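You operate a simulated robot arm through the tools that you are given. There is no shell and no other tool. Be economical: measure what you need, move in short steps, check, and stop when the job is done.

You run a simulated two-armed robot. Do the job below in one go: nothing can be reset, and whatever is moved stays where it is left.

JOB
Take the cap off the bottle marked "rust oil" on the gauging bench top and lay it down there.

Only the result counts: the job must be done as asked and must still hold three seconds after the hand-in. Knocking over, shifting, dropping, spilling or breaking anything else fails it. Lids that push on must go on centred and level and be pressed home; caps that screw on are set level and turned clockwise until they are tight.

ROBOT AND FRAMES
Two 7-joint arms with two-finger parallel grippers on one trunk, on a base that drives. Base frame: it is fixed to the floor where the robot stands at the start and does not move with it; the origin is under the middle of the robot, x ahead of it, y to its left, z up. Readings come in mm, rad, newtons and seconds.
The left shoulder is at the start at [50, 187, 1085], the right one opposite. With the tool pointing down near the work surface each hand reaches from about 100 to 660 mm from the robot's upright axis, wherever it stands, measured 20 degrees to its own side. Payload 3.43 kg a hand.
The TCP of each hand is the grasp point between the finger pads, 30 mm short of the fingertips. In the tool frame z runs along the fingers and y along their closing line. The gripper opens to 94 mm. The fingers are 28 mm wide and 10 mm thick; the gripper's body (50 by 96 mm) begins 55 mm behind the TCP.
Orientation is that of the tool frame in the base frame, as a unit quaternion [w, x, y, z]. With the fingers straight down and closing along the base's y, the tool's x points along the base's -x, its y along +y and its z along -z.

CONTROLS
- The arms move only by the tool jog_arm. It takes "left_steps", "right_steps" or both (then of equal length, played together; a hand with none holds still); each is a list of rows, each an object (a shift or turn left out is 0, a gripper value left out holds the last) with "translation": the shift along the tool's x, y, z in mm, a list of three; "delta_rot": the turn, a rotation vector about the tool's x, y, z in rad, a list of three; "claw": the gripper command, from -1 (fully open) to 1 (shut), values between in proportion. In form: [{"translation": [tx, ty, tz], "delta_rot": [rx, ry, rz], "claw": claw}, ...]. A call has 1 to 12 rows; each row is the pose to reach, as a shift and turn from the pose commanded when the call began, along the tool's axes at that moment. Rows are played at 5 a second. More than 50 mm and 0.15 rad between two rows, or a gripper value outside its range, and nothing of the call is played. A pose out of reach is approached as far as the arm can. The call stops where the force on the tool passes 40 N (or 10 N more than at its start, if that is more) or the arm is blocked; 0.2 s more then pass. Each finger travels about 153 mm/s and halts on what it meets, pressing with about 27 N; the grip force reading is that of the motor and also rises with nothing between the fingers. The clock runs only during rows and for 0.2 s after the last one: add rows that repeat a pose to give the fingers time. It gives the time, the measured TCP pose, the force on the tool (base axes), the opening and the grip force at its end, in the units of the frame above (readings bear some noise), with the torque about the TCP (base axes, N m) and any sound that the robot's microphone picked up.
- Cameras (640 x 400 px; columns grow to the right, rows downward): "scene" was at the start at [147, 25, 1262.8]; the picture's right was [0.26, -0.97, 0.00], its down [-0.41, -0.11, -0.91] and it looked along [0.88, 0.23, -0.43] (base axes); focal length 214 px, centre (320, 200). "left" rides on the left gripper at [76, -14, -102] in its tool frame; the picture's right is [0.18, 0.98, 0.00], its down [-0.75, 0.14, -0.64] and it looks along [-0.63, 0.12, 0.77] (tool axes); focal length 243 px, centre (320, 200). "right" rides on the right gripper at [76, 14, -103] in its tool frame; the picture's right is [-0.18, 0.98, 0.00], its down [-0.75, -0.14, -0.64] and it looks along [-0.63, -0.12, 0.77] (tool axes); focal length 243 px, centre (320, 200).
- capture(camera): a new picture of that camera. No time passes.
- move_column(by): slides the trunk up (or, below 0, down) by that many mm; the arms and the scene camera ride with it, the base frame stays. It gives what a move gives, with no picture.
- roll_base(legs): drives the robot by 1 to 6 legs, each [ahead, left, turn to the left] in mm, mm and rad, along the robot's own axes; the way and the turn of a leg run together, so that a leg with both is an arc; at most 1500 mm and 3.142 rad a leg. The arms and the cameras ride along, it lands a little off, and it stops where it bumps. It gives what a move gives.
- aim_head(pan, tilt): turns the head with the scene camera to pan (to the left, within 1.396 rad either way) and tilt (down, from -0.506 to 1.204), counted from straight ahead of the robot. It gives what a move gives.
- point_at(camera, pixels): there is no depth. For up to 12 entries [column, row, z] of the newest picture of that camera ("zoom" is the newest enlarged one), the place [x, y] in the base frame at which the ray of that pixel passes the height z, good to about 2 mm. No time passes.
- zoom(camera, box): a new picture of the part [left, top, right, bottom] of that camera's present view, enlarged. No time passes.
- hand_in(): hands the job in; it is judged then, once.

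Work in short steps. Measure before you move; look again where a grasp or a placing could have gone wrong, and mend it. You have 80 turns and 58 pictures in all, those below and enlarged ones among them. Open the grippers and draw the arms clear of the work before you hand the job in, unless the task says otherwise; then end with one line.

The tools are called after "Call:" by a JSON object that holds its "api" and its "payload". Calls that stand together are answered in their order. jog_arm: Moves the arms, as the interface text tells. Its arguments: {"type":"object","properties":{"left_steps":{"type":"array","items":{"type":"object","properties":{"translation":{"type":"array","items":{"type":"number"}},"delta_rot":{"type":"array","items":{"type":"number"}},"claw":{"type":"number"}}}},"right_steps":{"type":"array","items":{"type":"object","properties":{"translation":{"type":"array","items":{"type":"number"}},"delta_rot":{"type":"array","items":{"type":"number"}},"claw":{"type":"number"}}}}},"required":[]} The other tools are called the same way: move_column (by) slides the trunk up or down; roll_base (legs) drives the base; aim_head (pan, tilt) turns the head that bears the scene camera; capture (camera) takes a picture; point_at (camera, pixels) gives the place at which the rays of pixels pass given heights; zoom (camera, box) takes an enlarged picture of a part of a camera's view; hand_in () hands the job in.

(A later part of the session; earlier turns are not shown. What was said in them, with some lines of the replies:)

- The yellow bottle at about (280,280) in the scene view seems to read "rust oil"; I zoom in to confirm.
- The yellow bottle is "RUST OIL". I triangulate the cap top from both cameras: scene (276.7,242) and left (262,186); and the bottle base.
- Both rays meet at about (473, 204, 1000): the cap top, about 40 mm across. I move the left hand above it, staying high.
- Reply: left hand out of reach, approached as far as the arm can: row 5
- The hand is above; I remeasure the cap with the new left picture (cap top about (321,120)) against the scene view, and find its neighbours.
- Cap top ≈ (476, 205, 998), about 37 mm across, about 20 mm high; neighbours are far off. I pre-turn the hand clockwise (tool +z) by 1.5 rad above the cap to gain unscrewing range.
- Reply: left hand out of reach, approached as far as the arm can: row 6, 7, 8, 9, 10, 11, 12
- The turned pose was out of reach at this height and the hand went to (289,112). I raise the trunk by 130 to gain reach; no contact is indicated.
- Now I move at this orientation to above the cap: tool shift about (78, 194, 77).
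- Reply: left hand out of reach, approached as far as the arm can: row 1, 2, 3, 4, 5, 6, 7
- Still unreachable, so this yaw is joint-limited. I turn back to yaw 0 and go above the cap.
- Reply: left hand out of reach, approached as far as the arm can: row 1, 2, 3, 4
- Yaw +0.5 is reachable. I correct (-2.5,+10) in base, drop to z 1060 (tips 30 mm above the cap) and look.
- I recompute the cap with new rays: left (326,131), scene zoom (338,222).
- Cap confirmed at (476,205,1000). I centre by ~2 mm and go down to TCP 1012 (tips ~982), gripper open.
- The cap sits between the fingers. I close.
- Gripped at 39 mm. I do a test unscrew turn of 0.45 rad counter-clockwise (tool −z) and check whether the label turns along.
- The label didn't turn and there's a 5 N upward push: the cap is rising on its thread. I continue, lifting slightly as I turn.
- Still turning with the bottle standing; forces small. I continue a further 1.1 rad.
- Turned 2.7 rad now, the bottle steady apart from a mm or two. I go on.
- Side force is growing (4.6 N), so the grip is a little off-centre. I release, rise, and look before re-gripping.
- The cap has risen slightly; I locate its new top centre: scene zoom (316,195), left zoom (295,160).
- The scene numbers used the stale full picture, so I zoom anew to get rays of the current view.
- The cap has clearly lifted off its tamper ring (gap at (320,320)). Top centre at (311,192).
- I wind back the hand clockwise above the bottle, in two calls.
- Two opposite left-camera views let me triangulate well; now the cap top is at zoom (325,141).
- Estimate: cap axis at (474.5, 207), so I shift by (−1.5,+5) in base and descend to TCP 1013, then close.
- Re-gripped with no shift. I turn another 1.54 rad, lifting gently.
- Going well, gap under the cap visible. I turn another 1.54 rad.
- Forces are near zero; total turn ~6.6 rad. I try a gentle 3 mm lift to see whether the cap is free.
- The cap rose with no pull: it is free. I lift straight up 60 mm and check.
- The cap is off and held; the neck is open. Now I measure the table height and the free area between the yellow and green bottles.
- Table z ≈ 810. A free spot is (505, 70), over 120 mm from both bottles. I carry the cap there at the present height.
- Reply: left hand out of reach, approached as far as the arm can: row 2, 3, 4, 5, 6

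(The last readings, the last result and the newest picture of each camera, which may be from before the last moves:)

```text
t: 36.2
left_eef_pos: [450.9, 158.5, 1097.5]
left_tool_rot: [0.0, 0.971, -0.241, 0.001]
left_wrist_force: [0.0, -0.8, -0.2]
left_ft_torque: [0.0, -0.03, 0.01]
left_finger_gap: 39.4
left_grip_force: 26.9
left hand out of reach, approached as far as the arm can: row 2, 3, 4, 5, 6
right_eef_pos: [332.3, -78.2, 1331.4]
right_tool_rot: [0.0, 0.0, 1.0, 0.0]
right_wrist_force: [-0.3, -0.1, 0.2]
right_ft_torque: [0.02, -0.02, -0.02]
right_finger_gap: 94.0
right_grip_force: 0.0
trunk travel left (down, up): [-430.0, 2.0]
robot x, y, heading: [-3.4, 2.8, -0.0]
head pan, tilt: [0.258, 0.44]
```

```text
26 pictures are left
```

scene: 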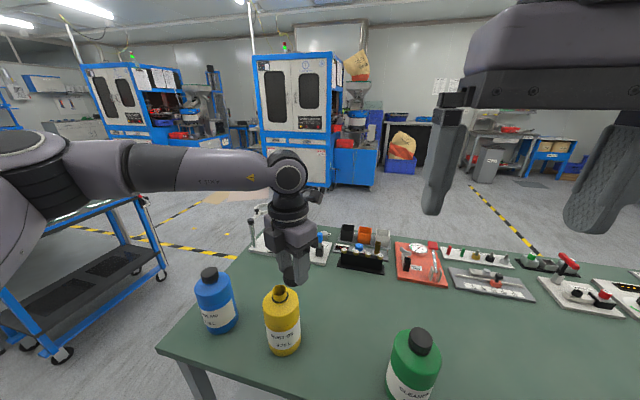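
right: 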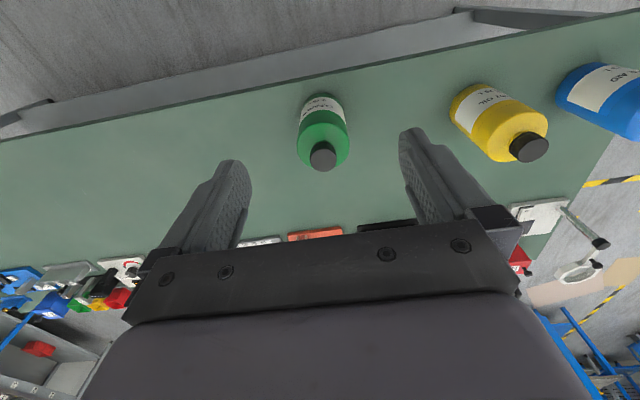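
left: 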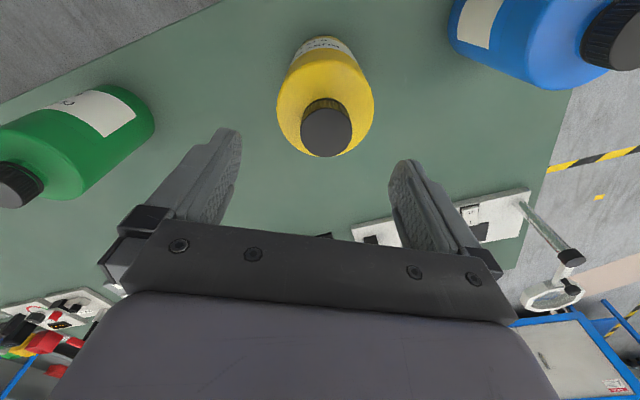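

That yaw limits the reach, so I turn the hand back toward yaw 0 while holding the cap level at this height.

Call:
{"api": "jog_arm", "payload": {"left_steps": [{"delta_rot": [0, 0, 0.15]}, {"delta_rot": [0, 0, 0.3]}, {"delta_rot": [0, 0, 0.45]}, {"delta_rot": [0, 0, 0.6]}, {"delta_rot": [0, 0, 0.75]}, {"delta_rot": [0, 0, 0.9]}, {"delta_rot": [0, 0, 1.05]}, {"delta_rot": [0, 0, 1.2]}, {"delta_rot": [0, 0, 1.35]}, {"delta_rot": [0, 0, 1.5]}, {"delta_rot": [0, 0, 1.65]}, {"delta_rot": [0, 0, 1.8]}]}}

Call:
{"api": "jog_arm", "payload": {"left_steps": [{"delta_rot": [0, 0, 0.15]}, {"delta_rot": [0, 0, 0.3]}, {"delta_rot": [0, 0, 0.45]}, {"delta_rot": [0, 0, 0.6]}, {"delta_rot": [0, 0, 0.75]}, {"delta_rot": [0, 0, 0.85]}, {"delta_rot": [0, 0, 0.85]}]}}

```text
t: 38.8
left_eef_pos: [450.7, 159.9, 1095.6]
left_tool_rot: [0.0, -0.414, 0.91, -0.002]
left_wrist_force: [0.2, -0.4, -0.1]
left_ft_torque: [0.0, -0.02, -0.01]
left_finger_gap: 39.3
left_grip_force: 26.6
right_eef_pos: [331.4, -79.0, 1332.7]
right_tool_rot: [0.001, -0.001, 1.0, 0.0]
right_wrist_force: [0.8, 0.0, 0.8]
right_ft_torque: [0.0, 0.0, 0.01]
right_finger_gap: 94.1
right_grip_force: 0.0
trunk travel left (down, up): [-430.0, 2.0]
robot x, y, heading: [-2.2, -1.8, 0.006]
head pan, tilt: [0.258, 0.44]
```

```text
t: 40.4
left_eef_pos: [451.5, 161.1, 1095.1]
left_tool_rot: [0.001, -0.002, 1.0, -0.002]
left_wrist_force: [-0.2, -0.8, 0.4]
left_ft_torque: [0.02, -0.06, -0.04]
left_finger_gap: 39.1
left_grip_force: 26.9
right_eef_pos: [332.4, -78.9, 1330.5]
right_tool_rot: [-0.001, 0.0, 1.0, 0.0]
right_wrist_force: [-0.1, 0.3, 0.2]
right_ft_torque: [0.0, 0.01, -0.01]
right_finger_gap: 93.7
right_grip_force: 0.1
trunk travel left (down, up): [-430.0, 2.0]
robot x, y, heading: [1.8, -1.7, -0.001]
head pan, tilt: [0.258, 0.44]
```

Yaw is 0 now. I move to (520, 65).

Call:
{"api": "jog_arm", "payload": {"left_steps": [{"translation": [-17, -24, 0]}, {"translation": [-34, -48, 0]}, {"translation": [-52, -72, 0]}, {"translation": [-69, -96, 0]}, {"translation": [-69, -96, 0]}]}}

```text
t: 41.6
left_eef_pos: [452.6, 159.8, 1104.9]
left_tool_rot: [0.001, -0.002, 1.0, -0.001]
left_wrist_force: [-0.4, 0.6, -0.3]
left_ft_torque: [-0.01, -0.02, -0.01]
left_finger_gap: 39.3
left_grip_force: 27.0
left hand out of reach, approached as far as the arm can: row 1, 2, 3, 4, 5
right_eef_pos: [331.1, -79.0, 1331.3]
right_tool_rot: [0.0, 0.0, 1.0, 0.001]
right_wrist_force: [0.2, -0.3, 0.4]
right_ft_torque: [-0.01, 0.01, -0.03]
right_finger_gap: 94.0
right_grip_force: 0.1
trunk travel left (down, up): [-430.0, 2.0]
robot x, y, heading: [-1.1, -1.6, -0.003]
head pan, tilt: [0.258, 0.44]
```

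The left arm won't reach further right from here, so I slide the base 100 mm to the right, arms high and clear of all bottle tops.

Call:
{"api": "roll_base", "payload": {"legs": [[0, -100, 0]]}}

Call:
{"api": "capture", "payload": {"camera": "scene"}}

```text
t: 43.1
left_eef_pos: [452.2, 59.9, 1105.1]
left_tool_rot: [0.001, -0.003, 1.0, -0.001]
left_wrist_force: [-0.6, -0.2, 0.1]
left_ft_torque: [0.03, 0.04, 0.0]
left_finger_gap: 39.3
left_grip_force: 27.3
right_eef_pos: [332.1, -180.2, 1330.8]
right_tool_rot: [0.0, 0.0, 1.0, 0.0]
right_wrist_force: [0.4, 0.4, -0.3]
right_ft_torque: [-0.01, -0.02, 0.0]
right_finger_gap: 93.8
right_grip_force: 0.1
trunk travel left (down, up): [-430.0, 2.0]
robot x, y, heading: [-2.1, -102.2, -0.001]
head pan, tilt: [0.258, 0.44]
```

```text
25 pictures are left
```

scene: 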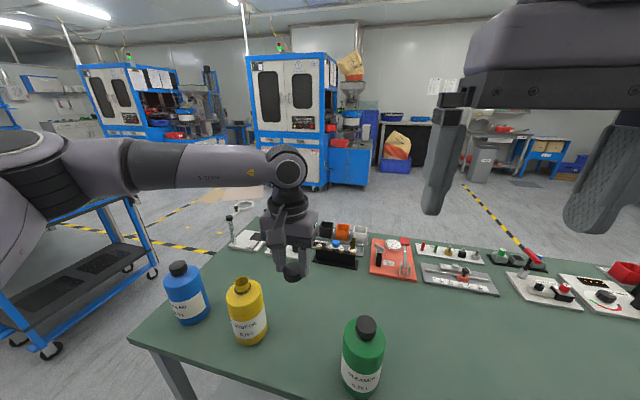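

Hand at (452,60). I move to x 490 and descend to TCP ~920.

Call:
{"api": "jog_arm", "payload": {"left_steps": [{"translation": [0, 0, 40]}, {"translation": [-10, 0, 80]}, {"translation": [-20, 0, 120]}, {"translation": [-38, 0, 155]}, {"translation": [-38, 0, 185]}, {"translation": [-38, 0, 185]}]}}

Call:
{"api": "capture", "payload": {"camera": "scene"}}

Call:
{"api": "capture", "payload": {"camera": "left"}}

```text
t: 44.5
left_eef_pos: [447.3, 110.7, 962.4]
left_tool_rot: [0.001, -0.003, 1.0, 0.0]
left_wrist_force: [0.0, 0.2, 0.0]
left_ft_torque: [0.01, 0.02, 0.01]
left_finger_gap: 39.4
left_grip_force: 27.0
left hand out of reach, approached as far as the arm can: row 1, 2, 3, 4, 5, 6
right_eef_pos: [332.8, -180.0, 1331.7]
right_tool_rot: [0.0, 0.0, 1.0, 0.0]
right_wrist_force: [0.6, 0.4, -1.0]
right_ft_torque: [0.03, 0.0, -0.01]
right_finger_gap: 94.2
right_grip_force: 0.1
trunk travel left (down, up): [-430.0, 2.0]
robot x, y, heading: [2.5, -98.1, 0.007]
head pan, tilt: [0.258, 0.44]
```

```text
24 pictures are left
```

scene: 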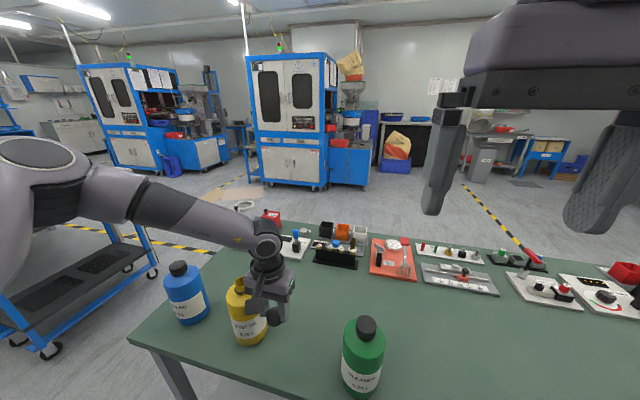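

```text
23 pictures are left
```

left: 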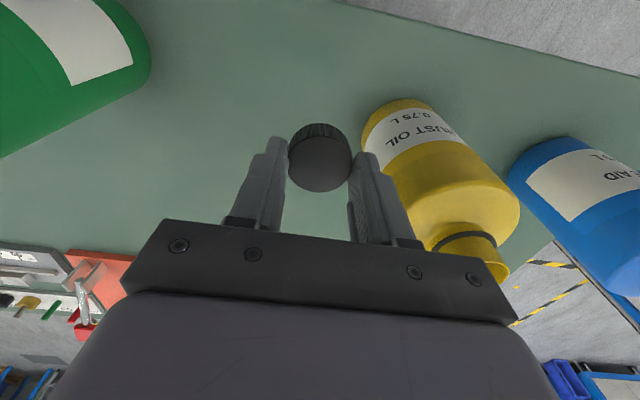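

The arm's limit pushed the hand to y=111, near the yellow bottle (no contact, forces ~0). I raise straight up first, then shift the base further right.

Call:
{"api": "jog_arm", "payload": {"left_steps": [{"translation": [0, 0, -35]}, {"translation": [0, 0, -70]}, {"translation": [0, 0, -105]}, {"translation": [0, 0, -120]}, {"translation": [0, 0, -120]}]}}

Call:
{"api": "roll_base", "payload": {"legs": [[0, -65, 0]]}}

```text
t: 45.7
left_eef_pos: [447.4, 112.3, 1086.5]
left_tool_rot: [0.001, -0.003, 1.0, -0.002]
left_wrist_force: [-1.3, -0.2, 0.4]
left_ft_torque: [0.02, 0.0, 0.0]
left_finger_gap: 39.4
left_grip_force: 27.0
right_eef_pos: [332.5, -179.3, 1332.1]
right_tool_rot: [0.0, -0.001, 1.0, 0.001]
right_wrist_force: [-0.2, 0.1, 0.1]
right_ft_torque: [0.0, 0.01, -0.01]
right_finger_gap: 94.1
right_grip_force: 0.2
trunk travel left (down, up): [-430.0, 2.0]
robot x, y, heading: [-2.1, -101.3, 0.002]
head pan, tilt: [0.258, 0.44]
```

```text
t: 47.0
left_eef_pos: [449.4, 45.6, 1086.7]
left_tool_rot: [0.001, -0.003, 1.0, 0.0]
left_wrist_force: [-0.2, -1.3, 0.7]
left_ft_torque: [0.01, 0.0, 0.0]
left_finger_gap: 39.5
left_grip_force: 27.2
right_eef_pos: [333.3, -245.1, 1330.9]
right_tool_rot: [0.0, 0.0, 1.0, -0.001]
right_wrist_force: [-0.3, 0.3, 0.9]
right_ft_torque: [0.02, -0.01, 0.01]
right_finger_gap: 93.8
right_grip_force: 0.0
trunk travel left (down, up): [-430.0, 2.0]
robot x, y, heading: [3.6, -168.0, 0.002]
head pan, tilt: [0.258, 0.44]
```

Hand at (449,46). I move to (495,62) and go down just 90 mm, checking for drift.

Call:
{"api": "jog_arm", "payload": {"left_steps": [{"translation": [-23, 8, 0]}, {"translation": [-46, 16, 0]}, {"translation": [-46, 16, 30]}, {"translation": [-46, 16, 60]}, {"translation": [-46, 16, 90]}, {"translation": [-46, 16, 90]}]}}

```text
t: 48.4
left_eef_pos: [491.0, 63.6, 998.8]
left_tool_rot: [0.001, -0.004, 1.0, -0.001]
left_wrist_force: [-0.2, -0.1, 0.0]
left_ft_torque: [-0.02, 0.0, -0.01]
left_finger_gap: 39.4
left_grip_force: 26.7
left hand out of reach, approached as far as the arm can: row 5, 6
right_eef_pos: [332.2, -245.4, 1332.2]
right_tool_rot: [0.0, -0.002, 1.0, 0.0]
right_wrist_force: [-1.0, -0.4, 0.5]
right_ft_torque: [0.02, 0.02, -0.03]
right_finger_gap: 94.0
right_grip_force: 0.0
trunk travel left (down, up): [-430.0, 2.0]
robot x, y, heading: [0.4, -169.8, -0.0]
head pan, tilt: [0.258, 0.44]
```

Position is right but the arm is at its limit downward; I lower the trunk instead by 120 (TCP → ~879, cap bottom ~845).

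Call:
{"api": "move_column", "payload": {"by": -120}}

Call:
{"api": "capture", "payload": {"camera": "scene"}}

Call:
{"api": "capture", "payload": {"camera": "left"}}

```text
t: 49.9
left_eef_pos: [493.3, 64.3, 878.5]
left_tool_rot: [0.002, -0.003, 1.0, -0.003]
left_wrist_force: [0.6, 0.4, -0.5]
left_ft_torque: [0.02, 0.03, 0.01]
left_finger_gap: 39.5
left_grip_force: 27.3
right_eef_pos: [332.3, -246.5, 1212.0]
right_tool_rot: [0.0, -0.001, 1.0, 0.0]
right_wrist_force: [0.3, 0.2, -0.6]
right_ft_torque: [0.01, 0.01, -0.01]
right_finger_gap: 94.1
right_grip_force: 0.0
trunk travel left (down, up): [-310.0, 122.0]
robot x, y, heading: [-2.0, -165.1, -0.002]
head pan, tilt: [0.258, 0.44]
```

```text
22 pictures are left
```

scene: 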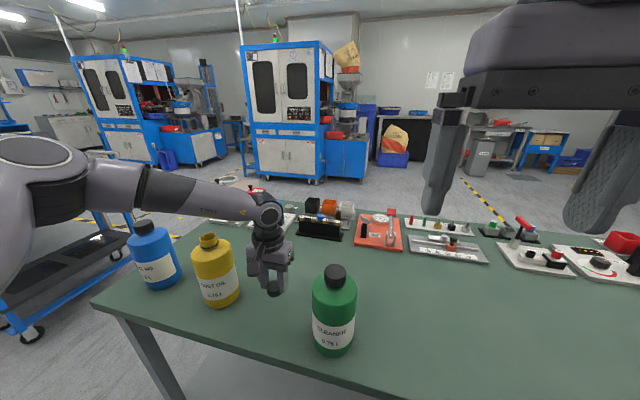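

```text
21 pictures are left
```

left: 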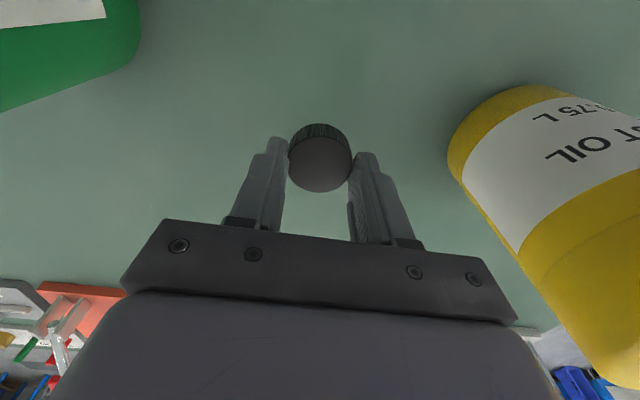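

Cap is held level over a free patch. I compute where the cap bottom lies relative to the TCP using rays for the cap's top (320,163) and far rim bottom (320,126).

Call:
{"api": "point_at", "payload": {"camera": "left", "pixels": [[320, 165, 850], [320, 165, 860], [320, 165, 870], [320, 165, 880], [320, 124, 830], [320, 124, 840], [320, 124, 850], [320, 124, 860]]}}

Call:
{"api": "zoom", "payload": {"camera": "scene", "box": [180, 190, 340, 290]}}

```text
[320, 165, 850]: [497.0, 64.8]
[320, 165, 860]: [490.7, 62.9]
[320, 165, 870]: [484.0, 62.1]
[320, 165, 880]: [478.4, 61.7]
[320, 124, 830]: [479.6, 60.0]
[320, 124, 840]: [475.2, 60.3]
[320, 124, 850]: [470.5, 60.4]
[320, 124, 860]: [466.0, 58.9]
```

```text
4.00 times, centred on (260, 240) of scene
```

zoom: 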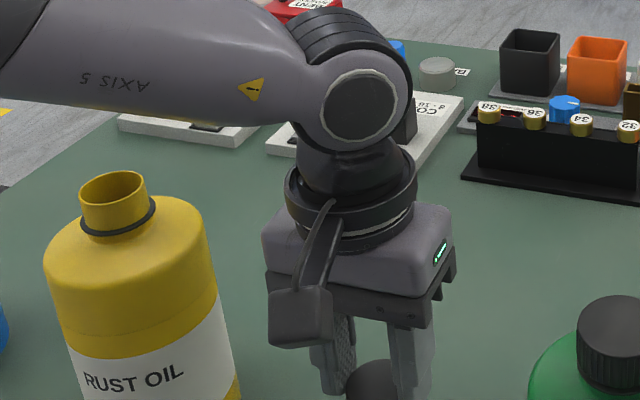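

Cap top is ~21 mm below the TCP, so its bottom is ~42 below: contact expected near TCP 852. I lower by 20 first.

Call:
{"api": "move_column", "payload": {"by": -20}}

Call:
{"api": "zoom", "payload": {"camera": "scene", "box": [180, 190, 340, 290]}}

Call:
{"api": "zoom", "payload": {"camera": "left", "box": [240, 90, 400, 190]}}

```text
t: 50.6
left_eef_pos: [492.7, 63.7, 859.1]
left_tool_rot: [0.002, -0.002, 1.0, -0.002]
left_wrist_force: [-0.1, 0.0, 0.3]
left_ft_torque: [-0.01, -0.05, 0.02]
left_finger_gap: 39.0
left_grip_force: 27.3
right_eef_pos: [331.4, -245.2, 1191.8]
right_tool_rot: [0.0, -0.001, 1.0, 0.0]
right_wrist_force: [0.2, 0.2, -0.2]
right_ft_torque: [0.01, 0.0, 0.02]
right_finger_gap: 94.0
right_grip_force: 0.0
trunk travel left (down, up): [-290.0, 142.0]
robot x, y, heading: [2.3, -165.1, -0.002]
head pan, tilt: [0.258, 0.44]
```

```text
4.00 times, centred on (260, 240) of scene
```

zoom: 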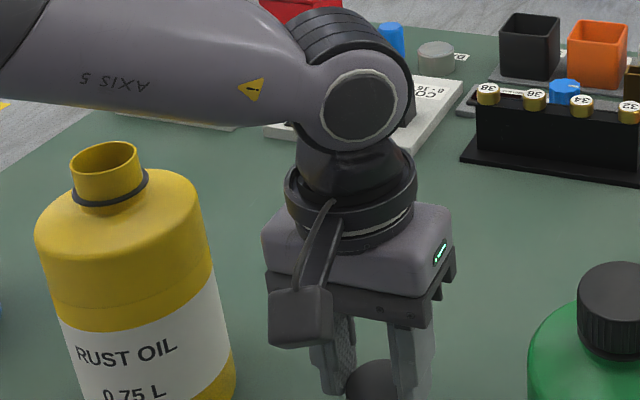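

```text
4.00 times, centred on (320, 140) of left
```

zoom: 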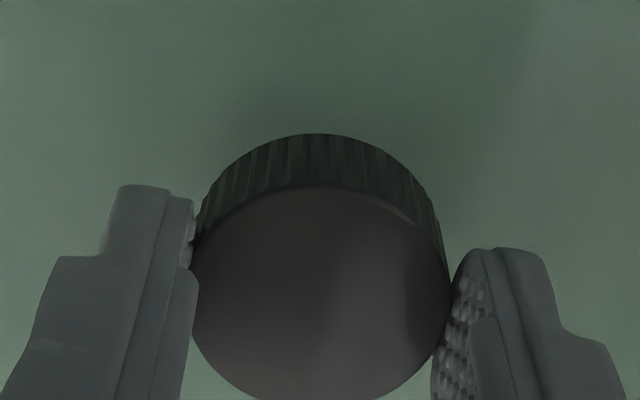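

No contact yet and the forearm stays clear of the neck. I lower 5 mm more.

Call:
{"api": "move_column", "payload": {"by": -5}}

```text
t: 51.1
left_eef_pos: [491.9, 63.5, 853.3]
left_tool_rot: [0.002, -0.003, 1.0, -0.002]
left_wrist_force: [-0.4, 0.6, -0.3]
left_ft_torque: [0.02, 0.04, 0.0]
left_finger_gap: 39.3
left_grip_force: 26.9
right_eef_pos: [332.3, -245.4, 1186.5]
right_tool_rot: [0.001, -0.001, 1.0, 0.0]
right_wrist_force: [-0.5, 0.8, -0.5]
right_ft_torque: [0.0, 0.0, 0.02]
right_finger_gap: 94.2
right_grip_force: 0.1
trunk travel left (down, up): [-285.0, 147.0]
robot x, y, heading: [-0.1, -167.8, 0.005]
head pan, tilt: [0.258, 0.44]
```

Still no contact; 3 mm more.

Call:
{"api": "move_column", "payload": {"by": -3}}

```text
t: 51.6
left_eef_pos: [492.2, 63.6, 849.9]
left_tool_rot: [0.002, -0.004, 1.0, -0.001]
left_wrist_force: [-0.1, 0.7, -0.9]
left_ft_torque: [-0.01, -0.01, 0.0]
left_finger_gap: 39.3
left_grip_force: 27.2
right_eef_pos: [332.3, -247.3, 1183.8]
right_tool_rot: [0.0, -0.001, 1.0, -0.001]
right_wrist_force: [0.2, -0.1, 0.3]
right_ft_torque: [-0.03, -0.01, 0.01]
right_finger_gap: 94.1
right_grip_force: 0.0
trunk travel left (down, up): [-282.0, 150.0]
robot x, y, heading: [1.8, -166.3, 0.005]
head pan, tilt: [0.258, 0.44]
```

No force yet; another 3 mm.

Call:
{"api": "move_column", "payload": {"by": -3}}

Call:
{"api": "zoom", "payload": {"camera": "left", "box": [240, 90, 400, 190]}}

Call:
{"api": "zoom", "payload": {"camera": "scene", "box": [200, 230, 328, 310]}}

```text
t: 52.1
left_eef_pos: [492.7, 63.9, 846.5]
left_tool_rot: [0.002, -0.004, 1.0, -0.002]
left_wrist_force: [0.9, 0.1, -0.3]
left_ft_torque: [-0.01, -0.01, 0.01]
left_finger_gap: 39.0
left_grip_force: 27.3
right_eef_pos: [331.0, -247.1, 1181.3]
right_tool_rot: [-0.001, 0.0, 1.0, 0.0]
right_wrist_force: [-0.4, -0.3, 0.8]
right_ft_torque: [-0.01, -0.01, 0.0]
right_finger_gap: 93.9
right_grip_force: 0.2
trunk travel left (down, up): [-279.0, 153.0]
robot x, y, heading: [-2.3, -168.4, -0.002]
head pan, tilt: [0.258, 0.44]
```

```text
4.00 times, centred on (320, 140) of left
```

zoom: 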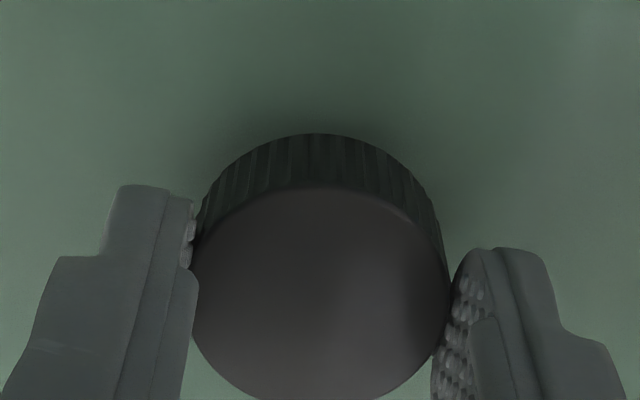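

```text
5.00 times, centred on (264, 270) of scene
```

zoom: 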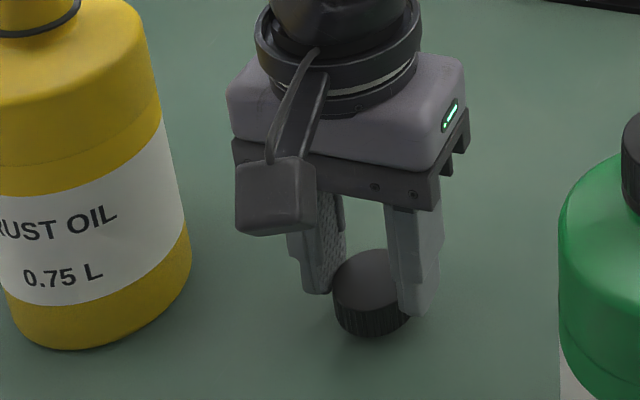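

Shadow closes in: a few mm remain. I lower 2 mm and watch the force.

Call:
{"api": "move_column", "payload": {"by": -2}}

```text
t: 52.7
left_eef_pos: [491.9, 63.4, 845.0]
left_tool_rot: [0.001, -0.004, 1.0, -0.002]
left_wrist_force: [-0.7, 0.2, 0.2]
left_ft_torque: [-0.01, 0.01, -0.02]
left_finger_gap: 39.2
left_grip_force: 27.2
right_eef_pos: [332.6, -245.7, 1178.0]
right_tool_rot: [0.0, -0.001, 1.0, 0.0]
right_wrist_force: [0.1, -0.1, -0.8]
right_ft_torque: [-0.01, -0.02, -0.03]
right_finger_gap: 93.8
right_grip_force: 0.0
trunk travel left (down, up): [-277.0, 155.0]
robot x, y, heading: [1.4, -165.6, 0.004]
head pan, tilt: [0.258, 0.44]
```

Still free; 2 mm more.

Call:
{"api": "move_column", "payload": {"by": -2}}

```text
t: 53.2
left_eef_pos: [491.4, 63.2, 843.8]
left_tool_rot: [0.002, -0.004, 1.0, -0.002]
left_wrist_force: [-0.7, 0.2, 0.0]
left_ft_torque: [-0.01, 0.02, 0.0]
left_finger_gap: 39.3
left_grip_force: 26.4
right_eef_pos: [331.8, -245.2, 1176.9]
right_tool_rot: [0.0, -0.001, 1.0, 0.0]
right_wrist_force: [0.0, -0.6, -0.6]
right_ft_torque: [-0.01, -0.02, -0.03]
right_finger_gap: 93.8
right_grip_force: 0.2
trunk travel left (down, up): [-275.0, 157.0]
robot x, y, heading: [-2.8, -167.8, 0.004]
head pan, tilt: [0.258, 0.44]
```

Still free; 2 mm more.

Call:
{"api": "move_column", "payload": {"by": -2}}

Call:
{"api": "zoom", "payload": {"camera": "scene", "box": [256, 270, 304, 300]}}

```text
t: 53.7
left_eef_pos: [491.7, 64.3, 842.3]
left_tool_rot: [0.002, -0.003, 1.0, -0.002]
left_wrist_force: [-0.8, -0.5, -0.1]
left_ft_torque: [0.01, 0.04, 0.01]
left_finger_gap: 39.4
left_grip_force: 27.3
right_eef_pos: [333.2, -245.1, 1174.9]
right_tool_rot: [0.0, -0.002, 1.0, 0.0]
right_wrist_force: [0.3, -0.2, -0.1]
right_ft_torque: [-0.01, -0.04, 0.01]
right_finger_gap: 93.9
right_grip_force: 0.1
trunk travel left (down, up): [-273.0, 159.0]
robot x, y, heading: [-0.1, -169.3, 0.0]
head pan, tilt: [0.258, 0.44]
```

```text
13.33 times, centred on (280, 285) of scene
```

zoom: 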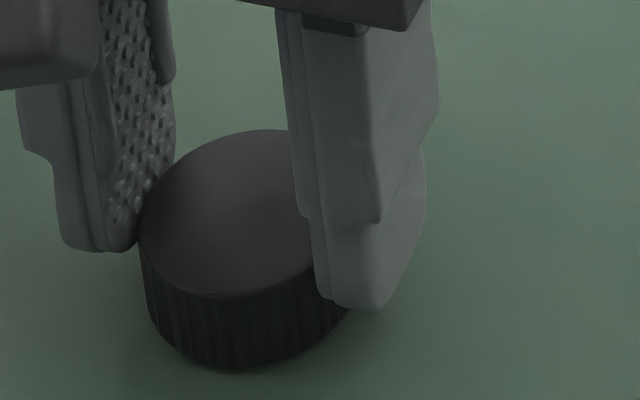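

Nearly down, still no force. 2 mm more.

Call:
{"api": "move_column", "payload": {"by": -2}}

```text
t: 54.2
left_eef_pos: [492.8, 64.1, 840.4]
left_tool_rot: [0.001, -0.003, 1.0, -0.002]
left_wrist_force: [0.9, -0.4, -0.4]
left_ft_torque: [-0.02, 0.02, 0.01]
left_finger_gap: 39.2
left_grip_force: 26.9
right_eef_pos: [332.5, -246.4, 1173.1]
right_tool_rot: [0.0, -0.001, 1.0, 0.001]
right_wrist_force: [-0.3, -0.2, -0.3]
right_ft_torque: [0.0, -0.02, 0.04]
right_finger_gap: 94.1
right_grip_force: 0.2
trunk travel left (down, up): [-271.0, 161.0]
robot x, y, heading: [0.3, -167.6, 0.004]
head pan, tilt: [0.258, 0.44]
```

Continuing 2 mm.

Call:
{"api": "move_column", "payload": {"by": -2}}

```text
t: 54.7
left_eef_pos: [494.0, 63.5, 839.1]
left_tool_rot: [0.002, -0.004, 1.0, -0.001]
left_wrist_force: [-1.3, 0.7, 6.4]
left_ft_torque: [0.1, 0.12, -0.01]
left_finger_gap: 38.9
left_grip_force: 27.2
right_eef_pos: [331.1, -245.8, 1171.6]
right_tool_rot: [0.0, -0.001, 1.0, 0.0]
right_wrist_force: [-0.1, -0.1, 0.4]
right_ft_torque: [-0.02, 0.01, -0.01]
right_finger_gap: 93.9
right_grip_force: 0.1
trunk travel left (down, up): [-269.0, 163.0]
robot x, y, heading: [2.7, -169.5, 0.004]
head pan, tilt: [0.258, 0.44]
```

Contact: 6.4 N upward. I open the gripper in place, gently.

Call:
{"api": "jog_arm", "payload": {"left_steps": [{"claw": 0.1}, {"claw": -0.2}, {"claw": -0.5}, {"claw": -0.7}, {"claw": -0.7}]}}

Call:
{"api": "move_column", "payload": {"by": 160}}

Call:
{"api": "capture", "payload": {"camera": "scene"}}

```text
t: 55.9
left_eef_pos: [492.7, 64.2, 837.9]
left_tool_rot: [0.002, -0.003, 1.0, -0.002]
left_wrist_force: [-0.6, 0.9, 1.2]
left_ft_torque: [0.02, 0.0, 0.03]
left_finger_gap: 79.6
left_grip_force: 0.0
right_eef_pos: [332.8, -246.8, 1170.1]
right_tool_rot: [-0.001, -0.001, 1.0, 0.0]
right_wrist_force: [0.6, -0.3, -0.5]
right_ft_torque: [0.01, -0.02, -0.01]
right_finger_gap: 93.9
right_grip_force: 0.0
trunk travel left (down, up): [-269.0, 163.0]
robot x, y, heading: [-0.3, -165.8, 0.002]
head pan, tilt: [0.258, 0.44]
```

```text
t: 57.8
left_eef_pos: [493.7, 64.8, 996.5]
left_tool_rot: [0.002, -0.004, 1.0, -0.002]
left_wrist_force: [0.2, -0.5, 0.1]
left_ft_torque: [0.0, 0.01, 0.02]
left_finger_gap: 79.9
left_grip_force: 0.0
right_eef_pos: [333.0, -245.6, 1330.1]
right_tool_rot: [0.0, -0.001, 1.0, 0.0]
right_wrist_force: [-0.3, 0.1, 0.3]
right_ft_torque: [0.01, 0.02, -0.01]
right_finger_gap: 94.2
right_grip_force: 0.0
trunk travel left (down, up): [-429.0, 3.0]
robot x, y, heading: [-0.9, -166.6, -0.001]
head pan, tilt: [0.258, 0.44]
```

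```text
14 pictures are left
```

scene: 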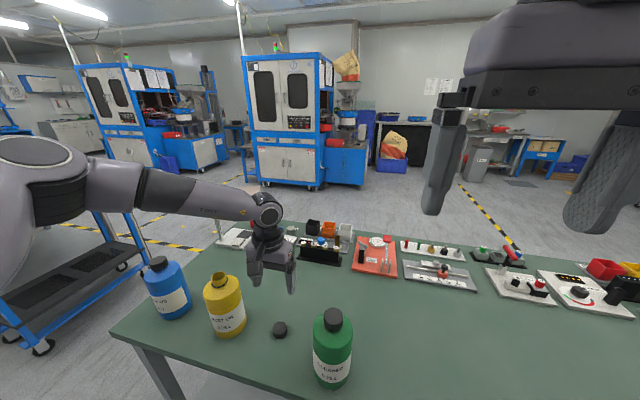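

The cap lies at (280,330), bottles upright. I draw the left hand up and back a little and take one last look.

Call:
{"api": "jog_arm", "payload": {"left_steps": [{"translation": [0, 0, -40], "claw": -1}, {"translation": [0, 0, -80]}, {"translation": [30, 0, -100]}, {"translation": [60, 0, -110]}, {"translation": [60, 0, -110]}]}}

Call:
{"api": "zoom", "payload": {"camera": "scene", "box": [130, 240, 370, 390]}}

```text
t: 59.0
left_eef_pos: [430.2, 62.2, 1106.4]
left_tool_rot: [0.002, -0.004, 1.0, -0.002]
left_wrist_force: [0.1, 0.7, -0.8]
left_ft_torque: [0.01, -0.02, 0.0]
left_finger_gap: 94.0
left_grip_force: 0.1
right_eef_pos: [333.9, -245.8, 1329.5]
right_tool_rot: [0.0, -0.002, 1.0, 0.002]
right_wrist_force: [-0.1, -0.1, -0.5]
right_ft_torque: [0.01, 0.02, -0.02]
right_finger_gap: 94.4
right_grip_force: 0.0
trunk travel left (down, up): [-429.0, 3.0]
robot x, y, heading: [-1.4, -167.5, -0.0]
head pan, tilt: [0.258, 0.44]
```

```text
2.67 times, centred on (250, 315) of scene
```

zoom: 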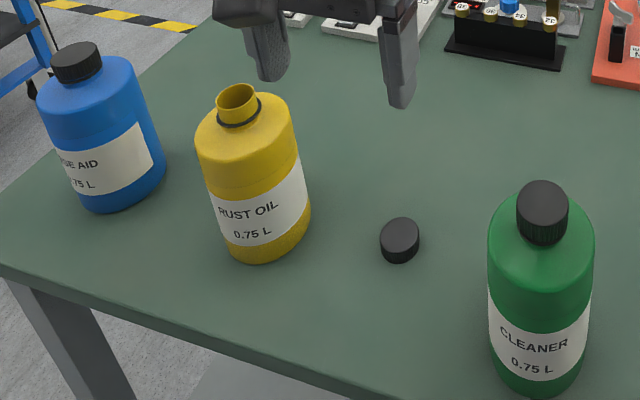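

The cap lies flat on the bench, the rust oil bottle stands open and upright, and the other bottles were not touched. I hand in.

Call:
{"api": "hand_in", "payload": {}}

```text
The job is handed in.
```

The "rust oil" cap is unscrewed and lying flat on the gauging bench between the yellow and green bottles; the bottle stands open and upright, having moved a few millimetres and turned slightly as the cap came off, and nothing else was touched.
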